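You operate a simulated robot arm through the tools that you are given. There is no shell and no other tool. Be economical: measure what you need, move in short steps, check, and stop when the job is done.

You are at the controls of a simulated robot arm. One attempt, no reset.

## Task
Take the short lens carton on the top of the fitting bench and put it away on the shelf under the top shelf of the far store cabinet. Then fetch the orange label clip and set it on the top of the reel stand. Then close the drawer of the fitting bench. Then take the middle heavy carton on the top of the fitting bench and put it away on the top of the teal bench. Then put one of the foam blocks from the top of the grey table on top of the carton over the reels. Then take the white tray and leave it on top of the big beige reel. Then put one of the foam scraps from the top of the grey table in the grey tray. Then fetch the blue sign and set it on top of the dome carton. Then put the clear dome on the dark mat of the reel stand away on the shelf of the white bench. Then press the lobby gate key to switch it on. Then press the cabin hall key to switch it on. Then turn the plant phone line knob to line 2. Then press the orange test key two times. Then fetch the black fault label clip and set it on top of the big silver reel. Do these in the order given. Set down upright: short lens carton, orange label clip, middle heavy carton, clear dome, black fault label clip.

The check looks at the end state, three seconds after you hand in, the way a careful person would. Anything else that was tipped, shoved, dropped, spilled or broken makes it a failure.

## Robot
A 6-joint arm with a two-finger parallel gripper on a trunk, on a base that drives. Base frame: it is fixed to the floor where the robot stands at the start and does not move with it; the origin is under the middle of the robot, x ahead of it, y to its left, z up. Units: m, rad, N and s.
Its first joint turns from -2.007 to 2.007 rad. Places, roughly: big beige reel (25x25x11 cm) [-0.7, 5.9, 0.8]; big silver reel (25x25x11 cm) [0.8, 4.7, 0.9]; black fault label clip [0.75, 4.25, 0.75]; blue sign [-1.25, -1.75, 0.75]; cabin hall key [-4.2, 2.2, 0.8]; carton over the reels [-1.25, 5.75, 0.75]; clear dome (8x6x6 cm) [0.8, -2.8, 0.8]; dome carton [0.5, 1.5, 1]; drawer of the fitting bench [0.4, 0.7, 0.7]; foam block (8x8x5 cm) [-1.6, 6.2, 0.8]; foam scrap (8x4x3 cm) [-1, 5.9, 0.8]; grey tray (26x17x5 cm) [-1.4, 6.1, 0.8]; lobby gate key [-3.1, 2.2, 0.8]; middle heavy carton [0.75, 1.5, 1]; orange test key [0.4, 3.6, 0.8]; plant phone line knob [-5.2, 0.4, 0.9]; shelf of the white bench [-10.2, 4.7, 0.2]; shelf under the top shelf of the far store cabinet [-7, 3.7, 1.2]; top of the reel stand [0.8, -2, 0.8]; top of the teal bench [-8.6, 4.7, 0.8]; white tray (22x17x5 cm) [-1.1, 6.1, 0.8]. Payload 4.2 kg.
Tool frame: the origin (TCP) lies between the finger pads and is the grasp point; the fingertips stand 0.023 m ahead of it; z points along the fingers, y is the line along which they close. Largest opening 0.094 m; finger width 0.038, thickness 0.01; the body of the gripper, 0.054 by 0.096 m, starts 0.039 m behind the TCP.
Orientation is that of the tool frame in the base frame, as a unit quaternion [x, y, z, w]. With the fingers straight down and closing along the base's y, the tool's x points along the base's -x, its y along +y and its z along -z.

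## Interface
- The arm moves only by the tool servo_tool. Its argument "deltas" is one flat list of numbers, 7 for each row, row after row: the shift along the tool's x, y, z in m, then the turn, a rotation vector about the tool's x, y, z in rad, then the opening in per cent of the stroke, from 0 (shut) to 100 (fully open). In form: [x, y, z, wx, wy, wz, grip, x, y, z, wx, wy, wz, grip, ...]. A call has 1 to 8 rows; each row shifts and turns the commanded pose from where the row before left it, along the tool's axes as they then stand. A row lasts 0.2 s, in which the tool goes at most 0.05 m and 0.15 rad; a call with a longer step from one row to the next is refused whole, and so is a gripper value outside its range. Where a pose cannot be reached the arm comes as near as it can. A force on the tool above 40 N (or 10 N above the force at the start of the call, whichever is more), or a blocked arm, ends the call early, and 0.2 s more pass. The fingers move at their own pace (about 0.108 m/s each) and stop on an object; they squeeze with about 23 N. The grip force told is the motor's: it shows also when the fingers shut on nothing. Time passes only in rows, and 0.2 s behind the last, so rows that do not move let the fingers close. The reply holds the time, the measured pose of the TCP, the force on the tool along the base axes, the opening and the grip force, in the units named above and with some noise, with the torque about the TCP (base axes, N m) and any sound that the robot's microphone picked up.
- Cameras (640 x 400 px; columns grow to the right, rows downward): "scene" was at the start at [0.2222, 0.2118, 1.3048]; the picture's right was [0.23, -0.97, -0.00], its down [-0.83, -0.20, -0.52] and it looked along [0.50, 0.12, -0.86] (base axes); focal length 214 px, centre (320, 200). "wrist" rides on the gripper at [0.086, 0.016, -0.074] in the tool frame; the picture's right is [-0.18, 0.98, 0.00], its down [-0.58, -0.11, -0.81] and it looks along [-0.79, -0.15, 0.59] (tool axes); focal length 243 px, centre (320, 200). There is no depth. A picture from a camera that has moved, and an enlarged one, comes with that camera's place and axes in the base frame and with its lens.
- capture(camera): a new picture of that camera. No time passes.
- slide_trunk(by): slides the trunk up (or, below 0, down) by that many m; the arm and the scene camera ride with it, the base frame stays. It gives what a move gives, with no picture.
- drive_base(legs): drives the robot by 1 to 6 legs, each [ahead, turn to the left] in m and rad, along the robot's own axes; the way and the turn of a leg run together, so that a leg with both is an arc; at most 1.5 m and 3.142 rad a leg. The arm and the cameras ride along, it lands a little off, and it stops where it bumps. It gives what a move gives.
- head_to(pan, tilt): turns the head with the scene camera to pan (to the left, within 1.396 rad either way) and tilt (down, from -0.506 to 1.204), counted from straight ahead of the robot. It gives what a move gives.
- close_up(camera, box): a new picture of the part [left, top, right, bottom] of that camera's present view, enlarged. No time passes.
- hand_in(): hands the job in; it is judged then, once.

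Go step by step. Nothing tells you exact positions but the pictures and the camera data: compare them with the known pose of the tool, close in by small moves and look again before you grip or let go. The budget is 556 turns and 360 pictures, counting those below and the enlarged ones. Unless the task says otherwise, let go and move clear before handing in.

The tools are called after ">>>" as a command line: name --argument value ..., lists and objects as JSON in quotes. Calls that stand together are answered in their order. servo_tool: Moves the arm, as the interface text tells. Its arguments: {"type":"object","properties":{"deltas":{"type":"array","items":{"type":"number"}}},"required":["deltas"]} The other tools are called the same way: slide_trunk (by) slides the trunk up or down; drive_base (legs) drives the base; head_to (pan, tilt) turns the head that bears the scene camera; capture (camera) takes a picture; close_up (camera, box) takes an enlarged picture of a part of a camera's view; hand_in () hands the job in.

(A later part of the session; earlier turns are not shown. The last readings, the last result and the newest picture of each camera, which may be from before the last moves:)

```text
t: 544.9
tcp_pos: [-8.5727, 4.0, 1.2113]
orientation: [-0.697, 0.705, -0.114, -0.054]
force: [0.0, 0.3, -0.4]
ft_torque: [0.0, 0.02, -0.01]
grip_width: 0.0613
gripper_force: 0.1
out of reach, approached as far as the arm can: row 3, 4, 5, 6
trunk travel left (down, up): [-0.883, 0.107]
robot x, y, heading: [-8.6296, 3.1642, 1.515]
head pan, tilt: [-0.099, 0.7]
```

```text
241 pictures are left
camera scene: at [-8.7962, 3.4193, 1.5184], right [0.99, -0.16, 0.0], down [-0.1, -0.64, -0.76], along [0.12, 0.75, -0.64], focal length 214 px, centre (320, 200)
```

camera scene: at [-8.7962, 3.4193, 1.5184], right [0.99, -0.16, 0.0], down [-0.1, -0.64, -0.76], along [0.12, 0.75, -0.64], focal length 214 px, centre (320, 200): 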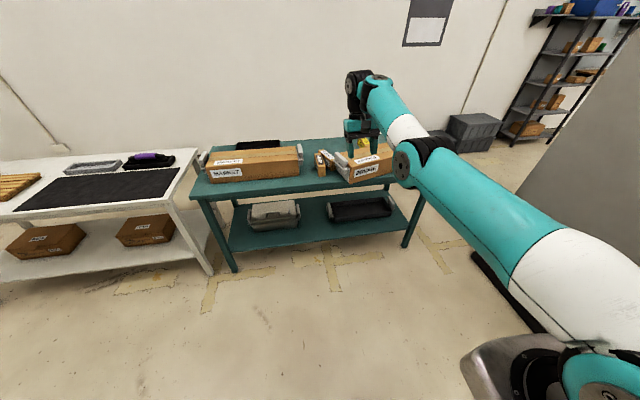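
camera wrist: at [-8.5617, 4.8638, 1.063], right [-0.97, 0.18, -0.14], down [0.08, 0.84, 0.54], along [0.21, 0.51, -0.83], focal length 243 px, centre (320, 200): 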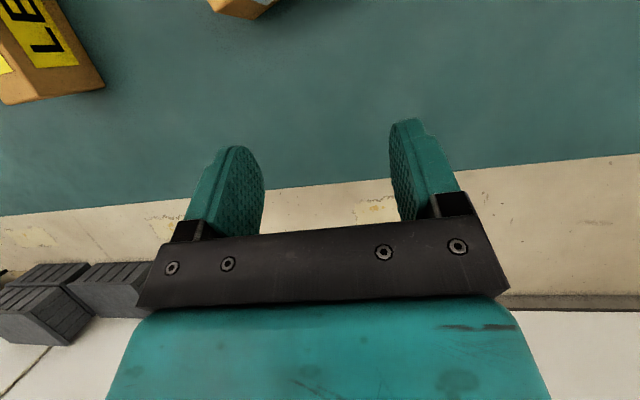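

>>> servo_tool --deltas '[-0.04, 0, 0, 0, -0.13, 0, 65, -0.04, 0, 0, 0, -0.13, 0, 65, -0.03, 0, 0.02, 0, -0.13, 0, 65, -0.03, 0, 0.02, 0, -0.13, 0, 65, -0.02, 0, 0.03, 0, -0.13, 0, 65, -0.02, 0, 0.03, 0, -0.13, 0, 65, -0.01, 0, 0.04, 0, -0.13, 0, 65, -0.01, 0, 0.04, 0, -0.13, 0, 65]'

>>> capture --camera "scene"

```text
t: 546.7
tcp_pos: [-8.5718, 4.0072, 1.2663]
orientation: [0.706, -0.699, -0.05, -0.105]
force: [-0.2, -1.0, -0.7]
ft_torque: [0.02, 0.0, 0.01]
grip_width: 0.061
gripper_force: 0.0
out of reach, approached as far as the arm can: row 1, 2, 3, 4, 5, 6, 7, 8
trunk travel left (down, up): [-0.883, 0.107]
robot x, y, heading: [-8.6311, 3.169, 1.512]
head pan, tilt: [-0.099, 0.7]
```

```text
240 pictures are left
camera scene: at [-8.7964, 3.4188, 1.5186], right [0.99, -0.16, 0.0], down [-0.1, -0.64, -0.76], along [0.12, 0.75, -0.64], focal length 214 px, centre (320, 200)
```

scene: 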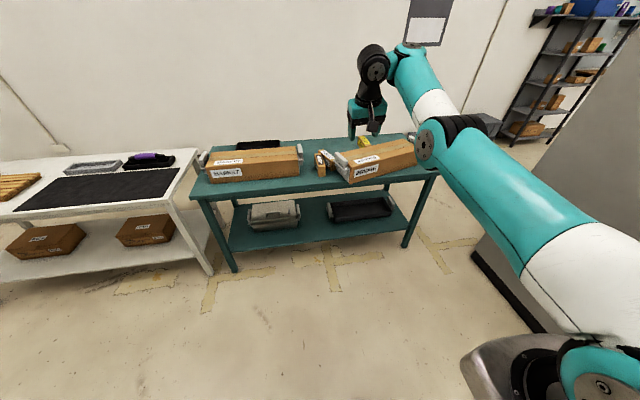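

>>> servo_tool --deltas '[0.01, 0, 0.03, 0, 0.13, 0, 65, 0.01, 0, 0.03, 0, 0.13, 0, 65, 0.01, 0, 0.03, 0, 0.13, 0, 65, 0.01, 0, 0.03, 0, 0.13, 0, 65, 0, 0, 0.03, 0, 0.13, 0, 65, 0, 0, 0.03, 0, 0.13, 0, 65, 0, 0, 0.03, 0, 0, 0, 65, 0, 0, 0.03, 0, 0, 0, 65]'

>>> capture --camera "scene"

```text
t: 548.5
tcp_pos: [-8.5569, 3.9173, 1.0406]
orientation: [-0.672, 0.686, -0.221, -0.169]
force: [-0.5, 0.7, -1.0]
ft_torque: [-0.02, 0.0, 0.0]
grip_width: 0.0611
gripper_force: 0.1
trunk travel left (down, up): [-0.883, 0.107]
robot x, y, heading: [-8.6302, 3.1684, 1.508]
head pan, tilt: [-0.099, 0.7]
```

```text
239 pictures are left
camera scene: at [-8.7966, 3.4186, 1.5187], right [0.99, -0.16, 0.0], down [-0.1, -0.64, -0.76], along [0.12, 0.75, -0.64], focal length 214 px, centre (320, 200)
```

scene: 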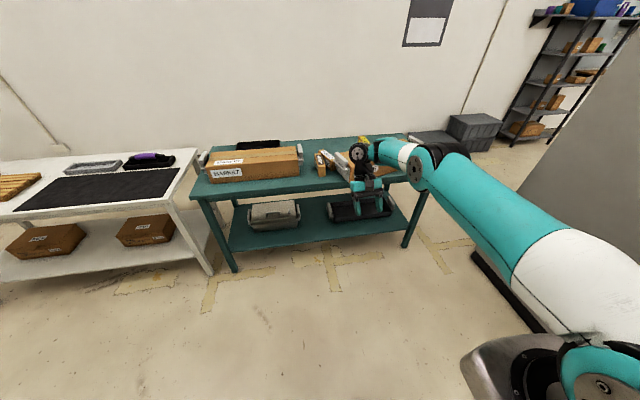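

>>> servo_tool --deltas '[-0.034, 0, -0.021, 0, 0, 0, 65, -0.034, 0, -0.021, 0, 0, 0, 65, -0.034, 0, -0.021, 0, 0, 0, 65, -0.034, 0, -0.021, 0, 0, 0, 65, -0.034, 0, -0.021, 0, 0, 0, 65, -0.034, 0, -0.021, 0, 0, 0, 65]'

>>> capture --camera "scene"

```text
t: 549.9
tcp_pos: [-8.5482, 3.9538, 1.0441]
orientation: [-0.672, 0.686, -0.221, -0.168]
force: [-0.3, 0.2, -0.1]
ft_torque: [0.01, 0.01, -0.01]
grip_width: 0.0609
gripper_force: 0.1
out of reach, approached as far as the arm can: row 1, 2, 3, 4, 5, 6
trunk travel left (down, up): [-0.883, 0.107]
robot x, y, heading: [-8.631, 3.1686, 1.507]
head pan, tilt: [-0.099, 0.7]
```

```text
238 pictures are left
camera scene: at [-8.7964, 3.4188, 1.5186], right [0.99, -0.16, 0.0], down [-0.1, -0.64, -0.76], along [0.12, 0.75, -0.64], focal length 214 px, centre (320, 200)
```

scene: 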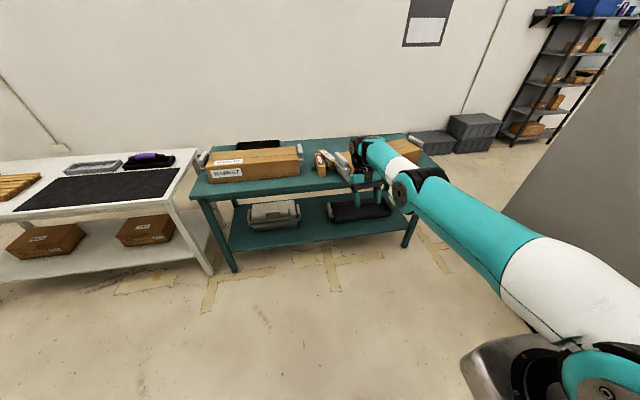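

The arm is now nearly straight; moving downwards from here should bend the elbow the right way.

>>> servo_tool --deltas '[-0.021, 0, 0.034, 0, 0, 0, 65, -0.021, 0, 0.034, 0, 0, 0, 65, -0.021, 0, 0.034, 0, 0, 0, 65, -0.021, 0, 0.034, 0, 0, 0, 65]'

>>> servo_tool --deltas '[0.034, 0, 0.02, 0, 0, 0, 65, 0.034, 0, 0.02, 0, 0, 0, 65, 0.034, 0, 0.02, 0, 0, 0, 65]'

>>> capture --camera "scene"

```text
t: 550.9
tcp_pos: [-8.5515, 3.9122, 0.9098]
orientation: [-0.672, 0.687, -0.221, -0.167]
force: [-0.6, -0.5, 0.1]
ft_torque: [0.0, -0.01, 0.01]
grip_width: 0.061
gripper_force: 0.0
out of reach, approached as far as the arm can: row 1, 2, 3, 4
trunk travel left (down, up): [-0.883, 0.107]
robot x, y, heading: [-8.6282, 3.1676, 1.506]
head pan, tilt: [-0.099, 0.7]
```

```text
t: 551.7
tcp_pos: [-8.5555, 3.8456, 0.8952]
orientation: [-0.672, 0.686, -0.221, -0.168]
force: [-0.1, 0.7, 0.2]
ft_torque: [0.02, -0.02, 0.02]
grip_width: 0.0611
gripper_force: 0.1
out of reach, approached as far as the arm can: row 2, 3
trunk travel left (down, up): [-0.883, 0.107]
robot x, y, heading: [-8.6266, 3.1698, 1.504]
head pan, tilt: [-0.099, 0.7]
```

```text
237 pictures are left
camera scene: at [-8.7964, 3.4187, 1.5187], right [0.99, -0.16, 0.0], down [-0.1, -0.64, -0.76], along [0.12, 0.75, -0.64], focal length 214 px, centre (320, 200)
```

scene: 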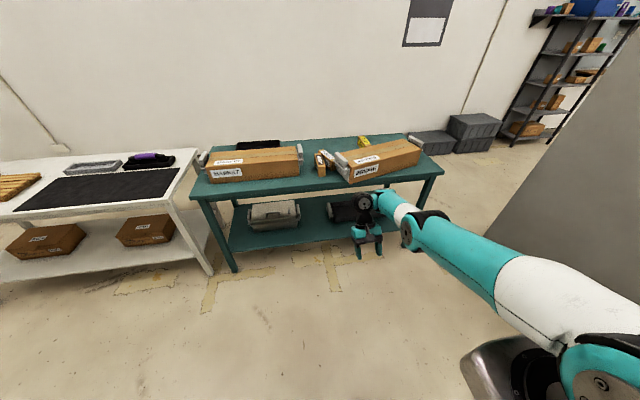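

>>> servo_tool --deltas '[-0.01, 0, 0, 0, -0.14, 0, 65, -0.01, 0, 0, 0, -0.14, 0, 65, -0.01, 0, 0, 0, -0.14, 0, 65, -0.01, 0, 0, 0, -0.14, 0, 65, 0, 0, 0, 0, -0.14, 0, 65, 0, 0, 0, 0, -0.14, 0, 65]'

>>> capture --camera "scene"

```text
t: 553.1
tcp_pos: [-8.5725, 3.9207, 0.972]
orientation: [-0.696, 0.703, -0.124, -0.073]
force: [-0.1, -0.2, 0.4]
ft_torque: [-0.01, 0.0, 0.01]
grip_width: 0.0609
gripper_force: 0.1
out of reach, approached as far as the arm can: row 1, 2, 3, 4, 5, 6
trunk travel left (down, up): [-0.883, 0.107]
robot x, y, heading: [-8.6277, 3.1732, 1.509]
head pan, tilt: [-0.099, 0.7]
```

```text
236 pictures are left
camera scene: at [-8.7964, 3.4188, 1.5186], right [0.99, -0.16, 0.0], down [-0.1, -0.64, -0.76], along [0.12, 0.75, -0.64], focal length 214 px, centre (320, 200)
```

scene: 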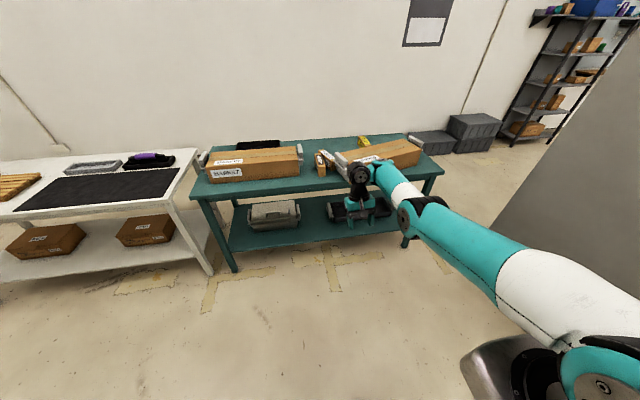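

>>> servo_tool --deltas '[-0.01, 0, 0.035, 0, 0.13, 0, 65, -0.015, 0, 0.035, 0, 0.13, 0, 65, -0.02, 0, 0.035, 0, 0.13, 0, 65, -0.025, 0, 0.03, 0, 0.13, 0, 65, -0.03, 0, 0.03, 0, 0.13, 0, 65, -0.03, 0, 0.025, 0, 0.13, 0, 65]'

>>> capture --camera "scene"

```text
t: 554.5
tcp_pos: [-8.5641, 3.8252, 0.8585]
orientation: [-0.626, 0.645, -0.338, -0.278]
force: [1.3, 1.6, 0.1]
ft_torque: [-0.01, -0.05, -0.01]
grip_width: 0.061
gripper_force: 0.1
out of reach, approached as far as the arm can: row 2, 3, 4, 5, 6
trunk travel left (down, up): [-0.883, 0.107]
robot x, y, heading: [-8.6248, 3.1698, 1.504]
head pan, tilt: [-0.099, 0.7]
```

```text
235 pictures are left
camera scene: at [-8.7967, 3.4191, 1.5186], right [0.99, -0.16, 0.0], down [-0.1, -0.64, -0.76], along [0.12, 0.75, -0.64], focal length 214 px, centre (320, 200)
```

scene: 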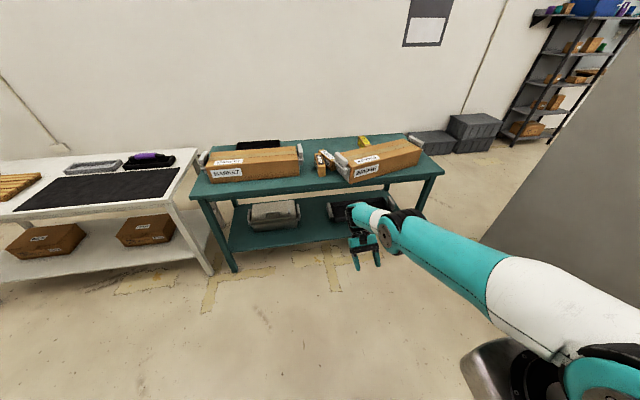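

>>> close_up --camera "scene" --box '[310, 180, 640, 400]'

>>> capture --camera "wrist"

```text
1.82 times, centred on (475, 290) of scene
camera zoom: at [-8.7967, 3.4191, 1.5186], right [0.99, -0.16, 0.0], down [-0.1, -0.64, -0.76], along [0.12, 0.75, -0.64], focal length 390 px, centre (38, 36)
```

zoom: 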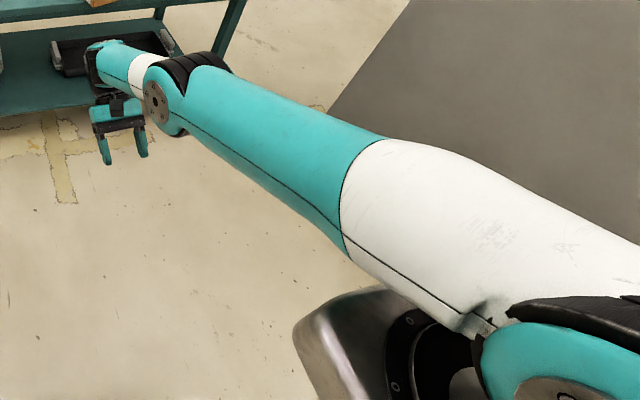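

```text
233 pictures are left
camera wrist: at [-8.5907, 3.8315, 0.9718], right [-0.97, 0.1, -0.23], down [0.09, 0.99, 0.05], along [0.23, 0.03, -0.97], focal length 243 px, centre (320, 200)
```

wrist: 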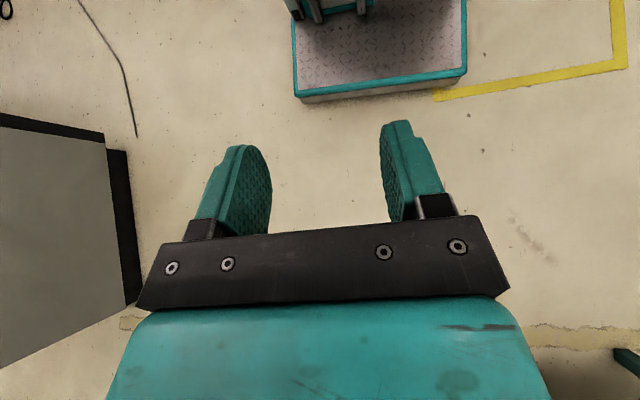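

The arm looks elbow-up again. Try rotating the tool back to vertical from here.

>>> servo_tool --deltas '[0, 0, 0, 0, -0.13, 0, 65, 0, 0, 0, 0, -0.13, 0, 65, 0, 0, 0, 0, -0.13, 0, 65, 0, 0, 0, 0, -0.13, 0, 65, 0, 0, 0, 0, -0.13, 0, 65, 0, 0, 0, 0, -0.13, 0, 65, 0, 0, 0, 0, -0.13, 0, 65]'

>>> capture --camera "scene"

```text
t: 556.1
tcp_pos: [-8.5656, 3.8433, 0.8668]
orientation: [-0.684, 0.688, -0.203, -0.135]
force: [-0.8, 0.7, -0.3]
ft_torque: [0.03, 0.02, 0.0]
grip_width: 0.061
gripper_force: 0.1
out of reach, approached as far as the arm can: row 3, 4, 5, 6, 7
trunk travel left (down, up): [-0.883, 0.107]
robot x, y, heading: [-8.631, 3.1696, 1.507]
head pan, tilt: [-0.099, 0.7]
```

```text
232 pictures are left
camera scene: at [-8.7965, 3.4188, 1.5186], right [0.99, -0.16, 0.0], down [-0.1, -0.64, -0.76], along [0.12, 0.75, -0.64], focal length 214 px, centre (320, 200)
```

scene: 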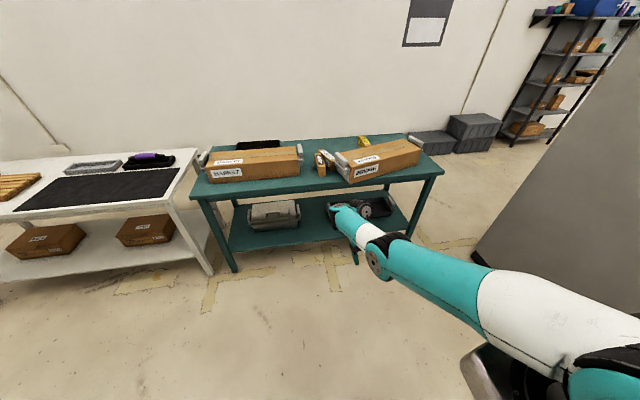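

>>> close_up --camera "scene" --box '[300, 180, 460, 290]'

```text
3.64 times, centred on (380, 235) of scene
camera zoom: at [-8.7965, 3.4188, 1.5186], right [0.99, -0.16, 0.0], down [-0.1, -0.64, -0.76], along [0.12, 0.75, -0.64], focal length 780 px, centre (102, 73)
```

zoom: 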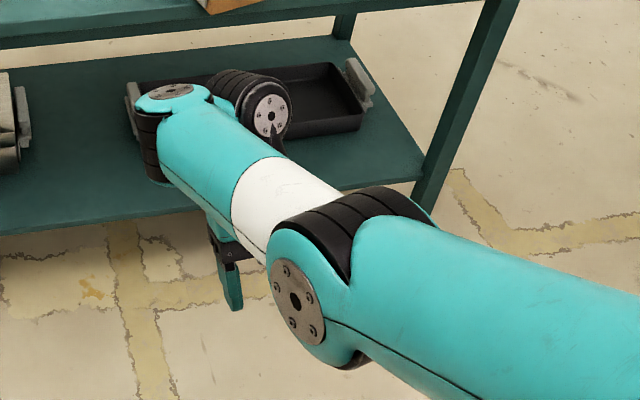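

I'll test rolling the tool about the forward axis, to see whether the wrist unwinds.

>>> servo_tool --deltas '[0, 0, 0, 0.125, 0.011, 0.066, 65, 0, 0, 0, 0.125, 0.011, 0.066, 65, 0, 0, 0, 0.125, 0.011, 0.066, 65, 0, 0, 0, 0.125, 0.011, 0.066, 65]'

>>> capture --camera "scene"

```text
t: 557.1
tcp_pos: [-8.5862, 3.8067, 0.8617]
orientation: [-0.595, 0.699, -0.395, 0.049]
force: [0.4, 0.0, 0.7]
ft_torque: [-0.01, 0.06, 0.0]
grip_width: 0.0609
gripper_force: 0.0
out of reach, approached as far as the arm can: row 4
trunk travel left (down, up): [-0.883, 0.107]
robot x, y, heading: [-8.634, 3.1648, 1.503]
head pan, tilt: [-0.099, 0.7]
```

```text
230 pictures are left
camera scene: at [-8.7953, 3.4194, 1.5186], right [0.99, -0.16, 0.0], down [-0.11, -0.64, -0.76], along [0.12, 0.75, -0.64], focal length 214 px, centre (320, 200)
```

scene: 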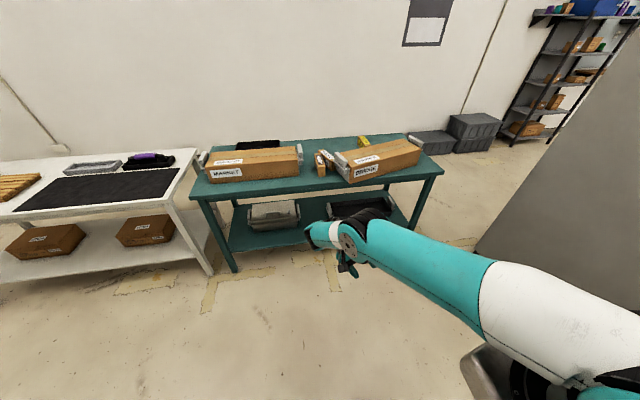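

I'll undo the roll and instead rotate the hand forward about the wrist centre (TCP moving with it) until the hand points forward, to straighten the arm.

>>> servo_tool --deltas '[0, 0, 0, -0.125, -0.011, -0.066, 65, 0, 0, 0, -0.125, -0.011, -0.066, 65, 0, 0, 0, -0.125, -0.011, -0.066, 65, -0.026, 0, 0, 0, -0.13, 0, 65, -0.026, 0, 0, 0, -0.13, 0, 65, -0.026, 0, 0, 0, -0.13, 0, 65, -0.026, 0, 0, 0, -0.13, 0, 65, -0.026, 0, 0, 0, -0.13, 0, 65]'

>>> servo_tool --deltas '[-0.026, 0, 0, 0, -0.13, 0, 65, -0.026, 0, 0, 0, -0.13, 0, 65, -0.026, 0, 0, 0, -0.13, 0, 65, -0.026, 0, 0, 0, -0.13, 0, 65, -0.026, 0, 0, 0, -0.13, 0, 65, -0.026, 0, 0, 0, -0.13, 0, 65, -0.026, 0, 0, 0, -0.13, 0, 65, -0.026, 0, 0, 0, -0.13, 0, 65]'

>>> capture --camera "scene"

```text
t: 558.9
tcp_pos: [-8.5935, 3.9929, 0.8234]
orientation: [0.711, -0.689, 0.027, -0.137]
force: [0.5, -0.9, 0.7]
ft_torque: [0.01, -0.02, 0.01]
grip_width: 0.061
gripper_force: 0.0
out of reach, approached as far as the arm can: row 1, 2, 3, 4, 5
trunk travel left (down, up): [-0.883, 0.107]
robot x, y, heading: [-8.6288, 3.1696, 1.508]
head pan, tilt: [-0.099, 0.7]
```

```text
t: 560.7
tcp_pos: [-8.622, 4.1419, 0.9399]
orientation: [0.631, -0.529, -0.332, -0.461]
force: [1.3, 0.0, -0.3]
ft_torque: [0.0, 0.01, 0.0]
grip_width: 0.0612
gripper_force: 0.0
out of reach, approached as far as the arm can: row 3, 4, 6
trunk travel left (down, up): [-0.883, 0.107]
robot x, y, heading: [-8.6278, 3.1685, 1.51]
head pan, tilt: [-0.099, 0.7]
```

```text
229 pictures are left
camera scene: at [-8.7964, 3.4189, 1.5185], right [0.99, -0.16, 0.0], down [-0.1, -0.64, -0.76], along [0.12, 0.75, -0.64], focal length 214 px, centre (320, 200)
```

scene: 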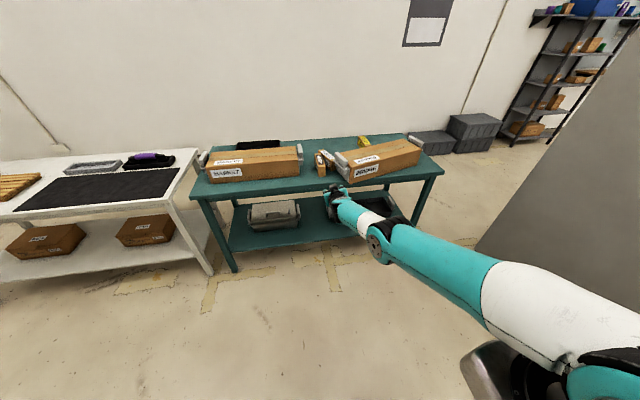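

The hand now points forward and the arm is nearly straight. Raise it.

>>> servo_tool --deltas '[-0.041, -0.01, -0.016, 0, 0, 0, 65, -0.041, -0.01, -0.016, 0, 0, 0, 65, -0.041, -0.01, -0.016, 0, 0, 0, 65, -0.041, -0.01, -0.016, 0, 0, 0, 65, -0.041, -0.01, -0.016, 0, 0, 0, 65, -0.041, -0.01, -0.016, 0, 0, 0, 65, -0.041, -0.01, -0.016, 0, 0, 0, 65, -0.041, -0.01, -0.016, 0, 0, 0, 65]'

>>> capture --camera "scene"

```text
t: 562.5
tcp_pos: [-8.6263, 4.1442, 1.3004]
orientation: [0.632, -0.53, -0.329, -0.46]
force: [-0.5, 0.0, -0.5]
ft_torque: [0.0, -0.02, 0.02]
grip_width: 0.0613
gripper_force: 0.1
trunk travel left (down, up): [-0.883, 0.107]
robot x, y, heading: [-8.6295, 3.1692, 1.509]
head pan, tilt: [-0.099, 0.7]
```

```text
228 pictures are left
camera scene: at [-8.7964, 3.4191, 1.5185], right [0.99, -0.16, 0.0], down [-0.1, -0.64, -0.76], along [0.12, 0.75, -0.64], focal length 214 px, centre (320, 200)
```

scene: 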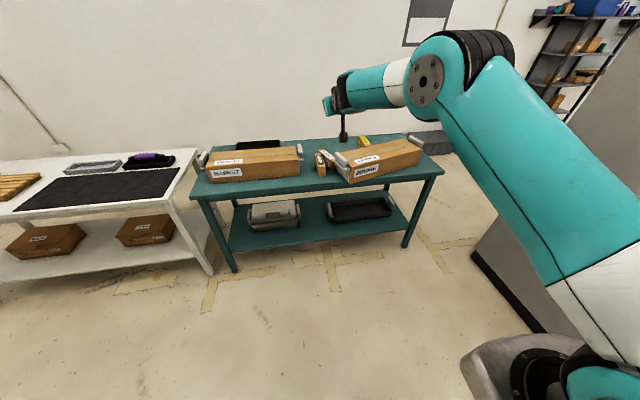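

The elbow is up again. Now turn the hand down.

>>> servo_tool --deltas '[0.026, 0, 0, -0.0178, 0.1327, 0.0231, 65, 0.026, 0, 0, -0.0178, 0.1327, 0.0231, 65, 0.026, 0, 0, -0.0178, 0.1327, 0.0231, 65, 0.026, 0, 0, -0.0178, 0.1327, 0.0231, 65, 0.026, 0, 0, -0.0178, 0.1327, 0.0231, 65]'

>>> servo_tool --deltas '[0.026, 0, 0, -0.0178, 0.1327, 0.0231, 65, 0.026, 0, 0, -0.0178, 0.1327, 0.0231, 65, 0.026, 0, 0, -0.0178, 0.1327, 0.0231, 65, 0.026, 0, 0, -0.0178, 0.1327, 0.0231, 65]'

>>> capture --camera "scene"

```text
t: 563.7
tcp_pos: [-8.6053, 4.0683, 1.2006]
orientation: [0.693, -0.67, -0.155, -0.215]
force: [0.2, 1.5, 0.0]
ft_torque: [0.0, 0.0, 0.0]
grip_width: 0.0609
gripper_force: 0.1
trunk travel left (down, up): [-0.883, 0.107]
robot x, y, heading: [-8.6324, 3.174, 1.508]
head pan, tilt: [-0.099, 0.7]
```

```text
t: 564.7
tcp_pos: [-8.6036, 3.9719, 1.1679]
orientation: [-0.685, 0.728, 0.001, 0.001]
force: [-0.1, -0.6, -0.1]
ft_torque: [-0.01, -0.01, 0.02]
grip_width: 0.0612
gripper_force: 0.0
trunk travel left (down, up): [-0.883, 0.107]
robot x, y, heading: [-8.6278, 3.1697, 1.505]
head pan, tilt: [-0.099, 0.7]
```

```text
227 pictures are left
camera scene: at [-8.7965, 3.4188, 1.5186], right [0.99, -0.16, 0.0], down [-0.1, -0.64, -0.76], along [0.12, 0.75, -0.64], focal length 214 px, centre (320, 200)
```

scene: 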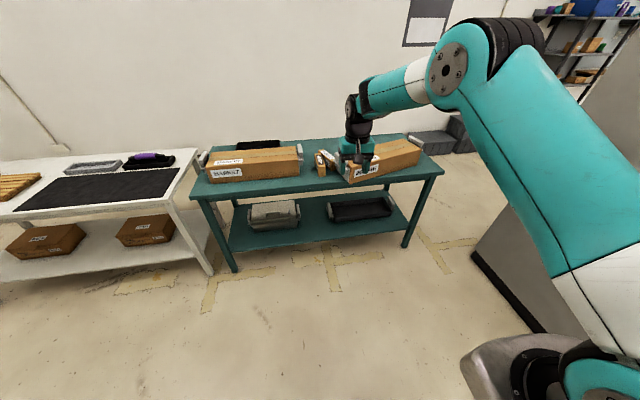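

The arm is normal again. Retract, then drive up to the bench (carefully) and inspect with the wrist camera.

>>> servo_tool --deltas '[0.04, 0, 0, 0, 0, 0, 65, 0.04, 0, 0, 0, 0, 0, 65, 0.04, 0, 0, 0, 0, 0, 65]'

>>> drive_base --legs '[[0.6, 0]]'

>>> head_to --pan -0.1 --tilt 0.85

>>> capture --camera "scene"

>>> close_up --camera "scene" --box '[260, 170, 500, 320]'

>>> capture --camera "wrist"

```text
t: 565.5
tcp_pos: [-8.6106, 3.8516, 1.1665]
orientation: [-0.685, 0.728, 0.002, 0.002]
force: [-0.2, 0.8, 0.3]
ft_torque: [0.0, -0.01, -0.01]
grip_width: 0.061
gripper_force: 0.0
trunk travel left (down, up): [-0.883, 0.107]
robot x, y, heading: [-8.6318, 3.1722, 1.51]
head pan, tilt: [-0.099, 0.7]
```

```text
t: 568.9
tcp_pos: [-8.5747, 4.4501, 1.1666]
orientation: [-0.686, 0.728, 0.002, 0.002]
force: [0.0, -0.2, 0.1]
ft_torque: [-0.01, 0.0, -0.02]
grip_width: 0.0611
gripper_force: 0.0
trunk travel left (down, up): [-0.883, 0.107]
robot x, y, heading: [-8.5956, 3.7669, 1.511]
head pan, tilt: [-0.099, 0.7]
```

```text
t: 569.6
tcp_pos: [-8.5742, 4.4501, 1.1669]
orientation: [-0.686, 0.728, 0.001, 0.002]
force: [0.0, -0.3, 0.2]
ft_torque: [-0.01, 0.03, 0.0]
grip_width: 0.061
gripper_force: 0.1
trunk travel left (down, up): [-0.883, 0.107]
robot x, y, heading: [-8.5937, 3.7735, 1.504]
head pan, tilt: [-0.099, 0.85]
```

```text
226 pictures are left
camera scene: at [-8.7604, 4.0112, 1.5063], right [0.99, -0.16, 0.0], down [-0.12, -0.74, -0.66], along [0.11, 0.65, -0.75], focal length 214 px, centre (320, 200)
```

scene: 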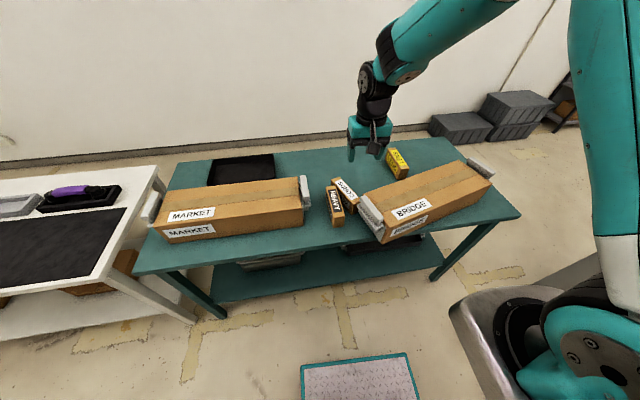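

```text
2.67 times, centred on (380, 245) of scene
camera zoom: at [-8.7604, 4.0112, 1.5063], right [0.99, -0.16, 0.0], down [-0.12, -0.74, -0.66], along [0.11, 0.65, -0.75], focal length 572 px, centre (160, 80)
```

zoom: 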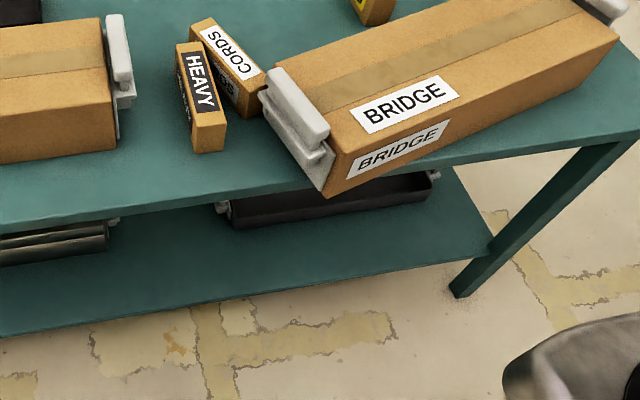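

```text
224 pictures are left
camera wrist: at [-8.5951, 4.3659, 1.2417], right [-0.97, 0.24, 0.0], down [0.14, 0.57, 0.81], along [0.2, 0.78, -0.59], focal length 243 px, centre (320, 200)
```

wrist: 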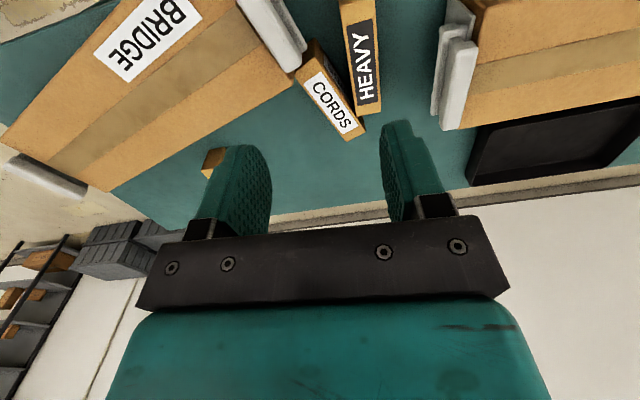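

I have clear measurements. First re-grip HEAVY (centre ≈(−8.61, 4.55)) with a narrow opening.

>>> servo_tool --deltas '[-0.04, 0.018, 0, 0, 0, -0.06, 60, -0.04, 0.018, 0, 0, 0, 0, 60, 0, 0, 0.05, 0, 0, 0, 60, 0, 0, 0.05, 0, 0, 0, 60, 0, 0, 0.05, 0, 0, 0, 60, 0, 0, 0.05, 0, 0, 0, 60, 0, 0, 0.05, 0, 0, 0, 60]'

>>> capture --camera "wrist"

>>> close_up --camera "scene" --box '[260, 140, 420, 240]'

```text
t: 571.2
tcp_pos: [-8.608, 4.532, 0.9164]
orientation: [-0.707, 0.708, 0.001, 0.002]
force: [0.1, 0.0, -0.4]
ft_torque: [0.0, -0.04, 0.01]
grip_width: 0.0562
gripper_force: 0.1
trunk travel left (down, up): [-0.883, 0.107]
robot x, y, heading: [-8.5908, 3.7685, 1.509]
head pan, tilt: [-0.099, 0.85]
```

```text
223 pictures are left
camera wrist: at [-8.6233, 4.4462, 0.9914], right [-0.98, 0.18, 0.0], down [0.11, 0.58, 0.81], along [0.15, 0.8, -0.59], focal length 243 px, centre (320, 200)
```

wrist: 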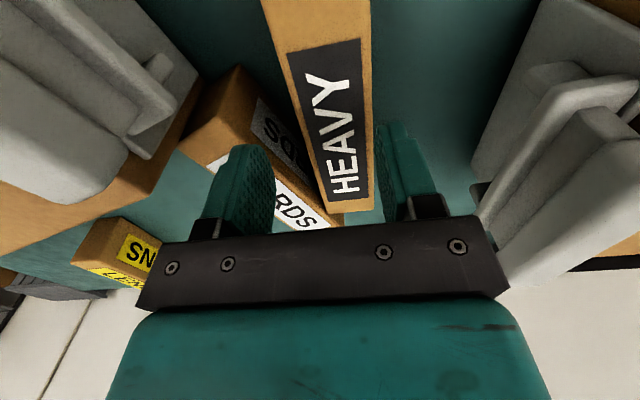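

```text
4.00 times, centred on (340, 190) of scene
camera zoom: at [-8.7604, 4.0108, 1.5064], right [0.99, -0.16, 0.0], down [-0.12, -0.74, -0.66], along [0.11, 0.65, -0.75], focal length 858 px, centre (240, 240)
```

zoom: 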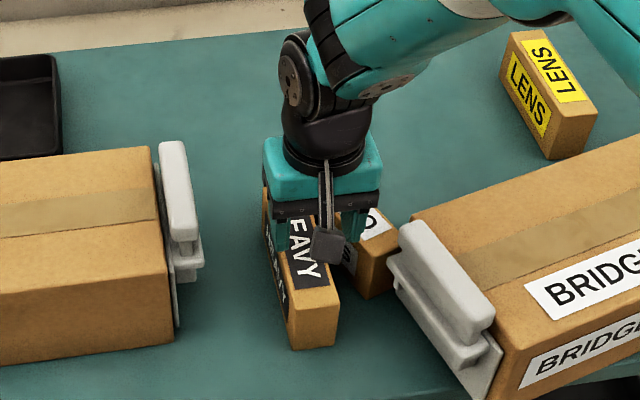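

The gap on the CORDS side is tight at mid-length, so I'll grip HEAVY near its front end and slide it 3.5 cm left to open space.

>>> servo_tool --deltas '[0.03, 0.008, 0, 0, 0, 0, 60, 0, 0, 0.04, 0, 0, 0, 60, 0, 0, 0.037, 0, 0, 0, 60, 0, 0, 0, 0, 0, 0, 60]'

>>> capture --camera "wrist"

```text
t: 572.2
tcp_pos: [-8.6154, 4.5034, 0.8381]
orientation: [-0.707, 0.707, 0.003, 0.001]
force: [-0.2, 0.1, 0.0]
ft_torque: [0.02, 0.0, 0.0]
grip_width: 0.0563
gripper_force: 0.2
trunk travel left (down, up): [-0.883, 0.107]
robot x, y, heading: [-8.587, 3.77, 1.512]
head pan, tilt: [-0.099, 0.85]
```

```text
221 pictures are left
camera wrist: at [-8.6314, 4.4174, 0.9138], right [-0.98, 0.18, 0.0], down [0.11, 0.58, 0.81], along [0.15, 0.8, -0.59], focal length 243 px, centre (320, 200)
```

wrist: 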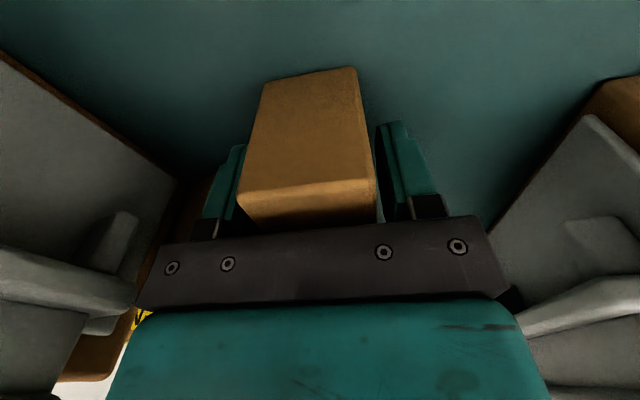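

Both fingers straddle HEAVY without contact. Close and slide left.

>>> servo_tool --deltas '[0, 0, 0, 0, 0, 0, 0, 0, 0, 0, 0, 0, 0, 0, 0, 0, -0.002, 0, 0, 0, 0, 0, 0.012, 0, 0, 0, 0, 0, 0, 0.012, 0, 0, 0, 0, 0, 0, 0.012, 0, 0, 0, 0, 0]'

>>> close_up --camera "scene" --box '[260, 140, 420, 240]'

```text
t: 573.6
tcp_pos: [-8.6522, 4.5035, 0.8411]
orientation: [0.708, -0.706, -0.002, -0.001]
force: [0.6, -0.7, -8.2]
ft_torque: [-0.36, 0.02, 0.01]
grip_width: 0.044
gripper_force: 23.1
trunk travel left (down, up): [-0.883, 0.107]
robot x, y, heading: [-8.593, 3.7696, 1.507]
head pan, tilt: [-0.099, 0.85]
```

```text
4.00 times, centred on (340, 190) of scene
camera zoom: at [-8.7602, 4.0116, 1.5062], right [0.99, -0.16, 0.0], down [-0.12, -0.74, -0.66], along [0.11, 0.65, -0.75], focal length 858 px, centre (240, 240)
```

zoom: 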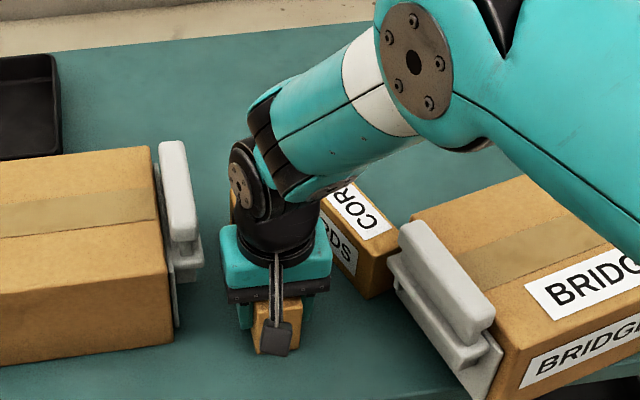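

It lifted cleanly. Set it down here (it has room on both sides) and release.

>>> servo_tool --deltas '[0, 0, 0.003, 0, 0, 0, 0, 0, 0, 0.001, 0, 0, 0, 0, 0, 0, 0, 0, 0, 0, 60, 0, 0, 0, 0, 0, 0, 60, 0, 0, -0.04, 0, 0, 0, 60, 0, 0, -0.05, 0, 0, 0, 60, 0, 0, -0.05, 0, 0, 0, 60, 0, 0, -0.05, 0, 0, 0, 60]'

>>> capture --camera "wrist"

>>> close_up --camera "scene" --box '[260, 140, 420, 240]'

```text
t: 575.4
tcp_pos: [-8.6527, 4.501, 1.0271]
orientation: [-0.707, 0.707, 0.002, 0.001]
force: [-0.3, 0.7, -0.7]
ft_torque: [-0.04, 0.04, 0.0]
grip_width: 0.0566
gripper_force: 0.0
trunk travel left (down, up): [-0.883, 0.107]
robot x, y, heading: [-8.5907, 3.7691, 1.506]
head pan, tilt: [-0.099, 0.85]
```

```text
219 pictures are left
camera wrist: at [-8.6685, 4.4166, 1.1027], right [-0.98, 0.18, 0.0], down [0.11, 0.58, 0.81], along [0.15, 0.79, -0.59], focal length 243 px, centre (320, 200)
```

wrist: 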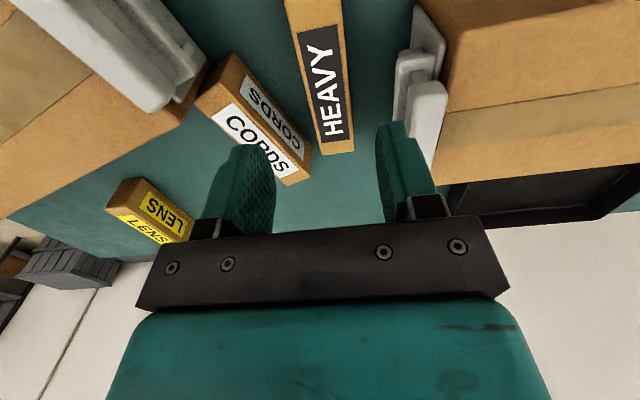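

```text
4.00 times, centred on (340, 190) of scene
camera zoom: at [-8.7605, 4.0117, 1.5061], right [0.99, -0.16, 0.0], down [-0.12, -0.74, -0.66], along [0.11, 0.65, -0.75], focal length 858 px, centre (240, 240)
```

zoom: 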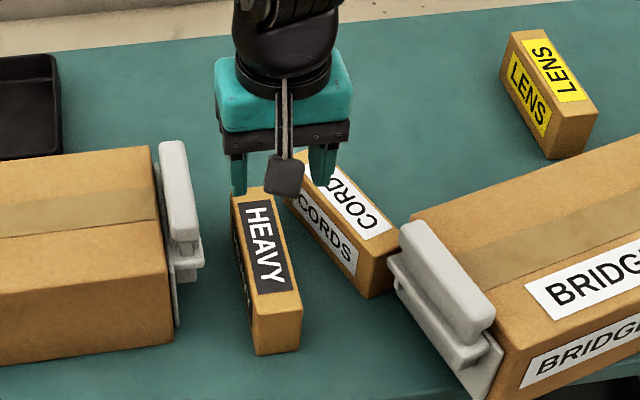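

Now CORDS: axis about 106–110°, centre ≈(−8.548, 4.608). Hover above it with the gripper yawed to match.

>>> servo_tool --deltas '[-0.027, -0.026, 0.005, 0, 0, -0.075, 90, -0.027, -0.026, 0.02, 0, 0, -0.075, 90, -0.034, -0.018, 0.02, 0, 0, -0.075, 90, -0.03, -0.02, 0.02, 0, 0, -0.075, 90, 0, 0, 0, 0, 0, 0, 90]'

>>> capture --camera "wrist"

>>> close_up --camera "scene" --box '[260, 140, 420, 240]'

```text
t: 576.6
tcp_pos: [-8.577, 4.6285, 0.9624]
orientation: [0.805, -0.593, 0.001, -0.001]
force: [0.6, -1.0, -0.3]
ft_torque: [-0.01, 0.04, -0.01]
grip_width: 0.0847
gripper_force: 0.0
trunk travel left (down, up): [-0.883, 0.107]
robot x, y, heading: [-8.5935, 3.7673, 1.507]
head pan, tilt: [-0.099, 0.85]
```

```text
217 pictures are left
camera wrist: at [-8.5654, 4.5414, 1.038], right [-0.99, -0.12, 0.0], down [-0.07, 0.59, 0.81], along [-0.09, 0.8, -0.59], focal length 243 px, centre (320, 200)
```

wrist: 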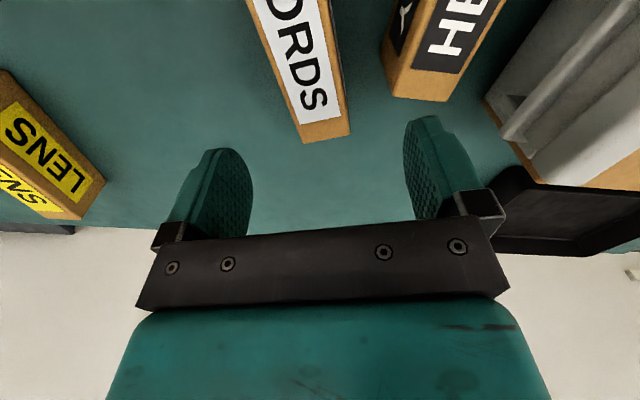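

```text
4.00 times, centred on (340, 190) of scene
camera zoom: at [-8.7603, 4.0112, 1.5063], right [0.99, -0.16, 0.0], down [-0.12, -0.74, -0.66], along [0.11, 0.65, -0.75], focal length 858 px, centre (240, 240)
```

zoom: 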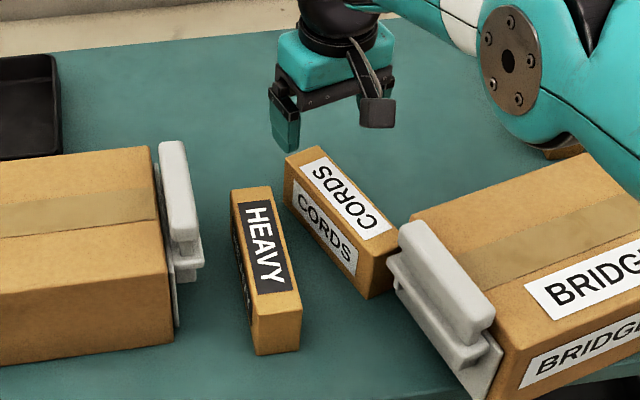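

CORDS centre (−8.5535, 4.614), axis 108°, matched by the gripper. Move over it, descend, and grip.

>>> servo_tool --deltas '[0.0208, -0.0181, 0, 0, 0, 0, 90, 0, 0, 0.045, 0, 0, 0, 90, 0, 0, 0.045, 0, 0, 0, 90, 0, 0, 0.035, 0, 0, 0, 90, 0, 0, 0, 0, 0, 0, 0, 0, 0, 0, 0, 0, 0, 0, 0, 0, 0, 0, 0, 0, 0]'

>>> capture --camera "wrist"

```text
t: 577.6
tcp_pos: [-8.5515, 4.6088, 0.8702]
orientation: [0.804, -0.594, -0.008, -0.01]
force: [0.0, 4.5, 7.9]
ft_torque: [-1.23, -0.22, 0.06]
grip_width: 0.0845
gripper_force: 0.0
out of reach, approached as far as the arm can: row 3, 4
trunk travel left (down, up): [-0.883, 0.107]
robot x, y, heading: [-8.5908, 3.7658, 1.509]
head pan, tilt: [-0.099, 0.85]
stopped in row 4: the force on the tool passed its limit (the readings are from after the stop); the commanded pose is now the measured one
```

```text
215 pictures are left
camera wrist: at [-8.5409, 4.5213, 0.9427], right [-0.99, -0.12, 0.0], down [-0.07, 0.57, 0.82], along [-0.09, 0.82, -0.57], focal length 243 px, centre (320, 200)
```

wrist: 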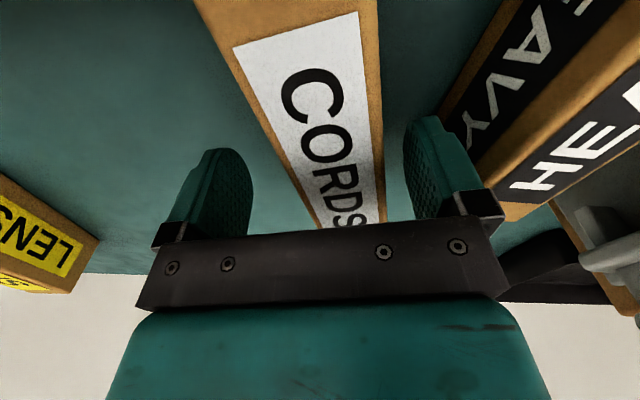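

The camera bracket touched BRIDGE's handle and I'm at reach limit. Lift, drive 9 cm closer, and grip CORDS nearer its far end.

>>> servo_tool --deltas '[0, 0, -0.04, 0, 0, 0, 90, 0, 0, -0.05, 0, 0, 0, 90]'

>>> drive_base --legs '[[0.09, 0]]'

>>> capture --camera "wrist"

>>> close_up --camera "scene" --box '[260, 170, 420, 270]'

```text
t: 578.2
tcp_pos: [-8.5497, 4.6059, 0.9582]
orientation: [0.805, -0.594, -0.006, -0.007]
force: [0.7, 0.6, -1.1]
ft_torque: [0.01, -0.02, 0.03]
grip_width: 0.0846
gripper_force: 0.0
trunk travel left (down, up): [-0.883, 0.107]
robot x, y, heading: [-8.5924, 3.7678, 1.509]
head pan, tilt: [-0.099, 0.85]
```

```text
t: 579.3
tcp_pos: [-8.5434, 4.6956, 0.9568]
orientation: [0.805, -0.593, -0.007, -0.008]
force: [-1.0, 0.4, 0.8]
ft_torque: [-0.01, 0.0, -0.03]
grip_width: 0.0843
gripper_force: 0.0
trunk travel left (down, up): [-0.883, 0.107]
robot x, y, heading: [-8.5867, 3.8594, 1.511]
head pan, tilt: [-0.099, 0.85]
```

```text
214 pictures are left
camera wrist: at [-8.5336, 4.6075, 1.0314], right [-0.99, -0.11, 0.0], down [-0.07, 0.57, 0.82], along [-0.09, 0.81, -0.57], focal length 243 px, centre (320, 200)
```

wrist: 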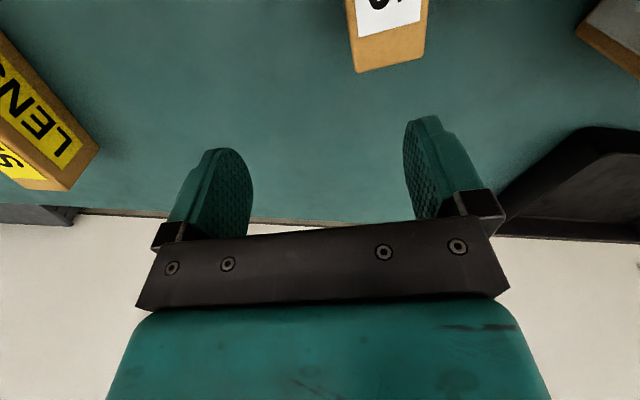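

```text
4.00 times, centred on (340, 220) of scene
camera zoom: at [-8.7547, 4.1009, 1.5063], right [0.99, -0.16, 0.0], down [-0.12, -0.74, -0.66], along [0.11, 0.65, -0.75], focal length 858 px, centre (240, 120)
```

zoom: 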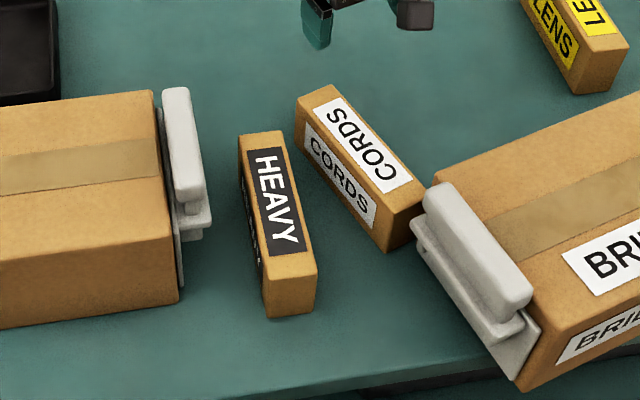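

>>> servo_tool --deltas '[0.0205, 0.0156, 0, 0, 0, 0, 90, 0.0205, 0.0156, 0, 0, 0, 0, 90, 0, 0, 0.045, 0, 0, 0, 90, 0, 0, 0.045, 0, 0, 0, 90, 0, 0, 0.03, 0, 0, 0, 90, 0, 0, 0, 0, 0, 0, 90]'

>>> capture --camera "wrist"

```text
t: 580.7
tcp_pos: [-8.562, 4.65, 0.8354]
orientation: [0.805, -0.594, -0.007, -0.008]
force: [-0.1, 0.3, 0.1]
ft_torque: [0.0, -0.01, 0.02]
grip_width: 0.0846
gripper_force: 0.1
trunk travel left (down, up): [-0.883, 0.107]
robot x, y, heading: [-8.5868, 3.8584, 1.509]
head pan, tilt: [-0.099, 0.85]
```

```text
212 pictures are left
camera wrist: at [-8.5516, 4.5627, 0.9092], right [-0.99, -0.11, 0.0], down [-0.07, 0.57, 0.82], along [-0.09, 0.81, -0.57], focal length 243 px, centre (320, 200)
```

wrist: 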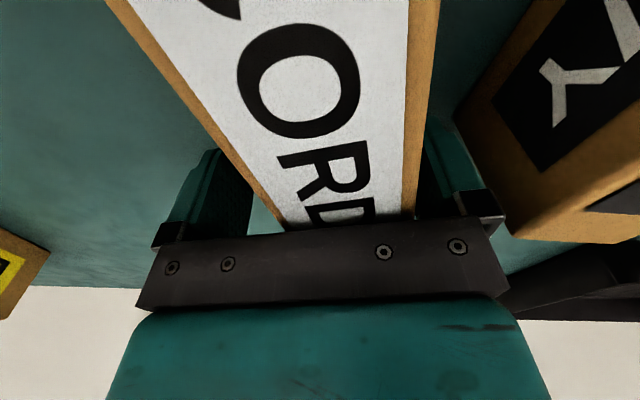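

CORDS is straddled. Grip, lift, drive 0.1 m closer, and carry it back to where it stood.

>>> servo_tool --deltas '[0, 0, 0, 0, 0, 0, 0, 0, 0, 0, 0, 0, 0, 0, 0, 0, 0, 0, 0, 0, 0, 0, 0, -0.04, 0, 0, 0, 0, 0, 0, -0.05, 0, 0, 0, 0, 0, 0, -0.05, 0, 0, 0, 0]'

>>> drive_base --legs '[[0.1, 0]]'

>>> capture --camera "scene"

```text
t: 582.1
tcp_pos: [-8.5612, 4.6467, 0.9777]
orientation: [0.805, -0.593, -0.007, -0.007]
force: [-0.6, 0.3, -4.1]
ft_torque: [0.11, 0.05, 0.02]
grip_width: 0.044
gripper_force: 23.2
trunk travel left (down, up): [-0.883, 0.107]
robot x, y, heading: [-8.5871, 3.8584, 1.502]
head pan, tilt: [-0.099, 0.85]
```

```text
t: 583.3
tcp_pos: [-8.5549, 4.7485, 0.978]
orientation: [0.805, -0.593, -0.007, -0.008]
force: [-1.0, 0.4, -1.9]
ft_torque: [0.09, 0.01, 0.0]
grip_width: 0.044
gripper_force: 22.7
trunk travel left (down, up): [-0.883, 0.107]
robot x, y, heading: [-8.5803, 3.9609, 1.509]
head pan, tilt: [-0.099, 0.85]
```

```text
211 pictures are left
camera scene: at [-8.7485, 4.2007, 1.5063], right [0.99, -0.16, 0.0], down [-0.12, -0.74, -0.66], along [0.11, 0.65, -0.75], focal length 214 px, centre (320, 200)
```

scene: 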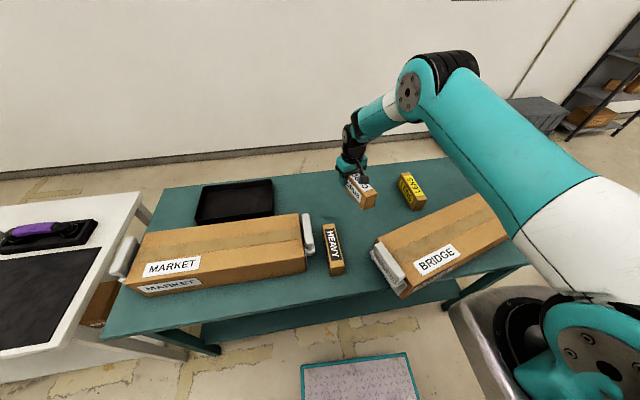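

>>> servo_tool --deltas '[0, 0, 0, 0, 0, -0.1407, 0, 0, 0, 0, 0, 0, -0.1407, 0, 0, 0, 0, 0, 0, -0.1407, 0, 0, 0, 0, 0, 0, -0.1407, 0, 0, 0, 0, 0, 0, -0.1407, 0, 0, 0, 0, 0, 0, -0.1407, 0, 0, 0, 0, 0, 0, -0.1407, 0, 0, 0, 0, 0, 0, -0.1407, 0]'

>>> servo_tool --deltas '[0, 0, 0, 0, 0, -0.1407, 0, 0, 0, 0, 0, 0, -0.1407, 0, 0, 0, 0, 0, 0, -0.1407, 0]'

>>> capture --camera "scene"

```text
t: 585.1
tcp_pos: [-8.5562, 4.7482, 0.9772]
orientation: [0.997, -0.071, -0.002, -0.01]
force: [0.1, -0.8, -2.1]
ft_torque: [0.08, 0.14, 0.02]
grip_width: 0.0441
gripper_force: 23.3
trunk travel left (down, up): [-0.883, 0.107]
robot x, y, heading: [-8.5831, 3.9584, 1.511]
head pan, tilt: [-0.099, 0.85]
```

```text
t: 585.9
tcp_pos: [-8.5554, 4.7475, 0.9763]
orientation: [0.99, 0.139, 0.0, -0.01]
force: [-0.8, 0.6, -3.4]
ft_torque: [-0.05, 0.1, 0.0]
grip_width: 0.044
gripper_force: 22.8
trunk travel left (down, up): [-0.883, 0.107]
robot x, y, heading: [-8.5823, 3.9604, 1.509]
head pan, tilt: [-0.099, 0.85]
```

```text
210 pictures are left
camera scene: at [-8.7485, 4.2008, 1.5062], right [0.99, -0.16, 0.0], down [-0.12, -0.74, -0.66], along [0.11, 0.65, -0.75], focal length 214 px, centre (320, 200)
```

scene: 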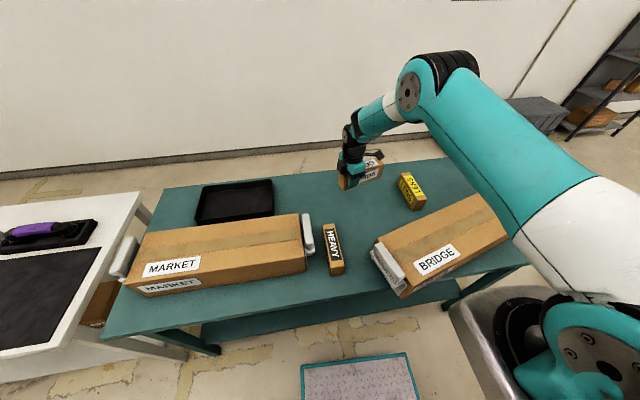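

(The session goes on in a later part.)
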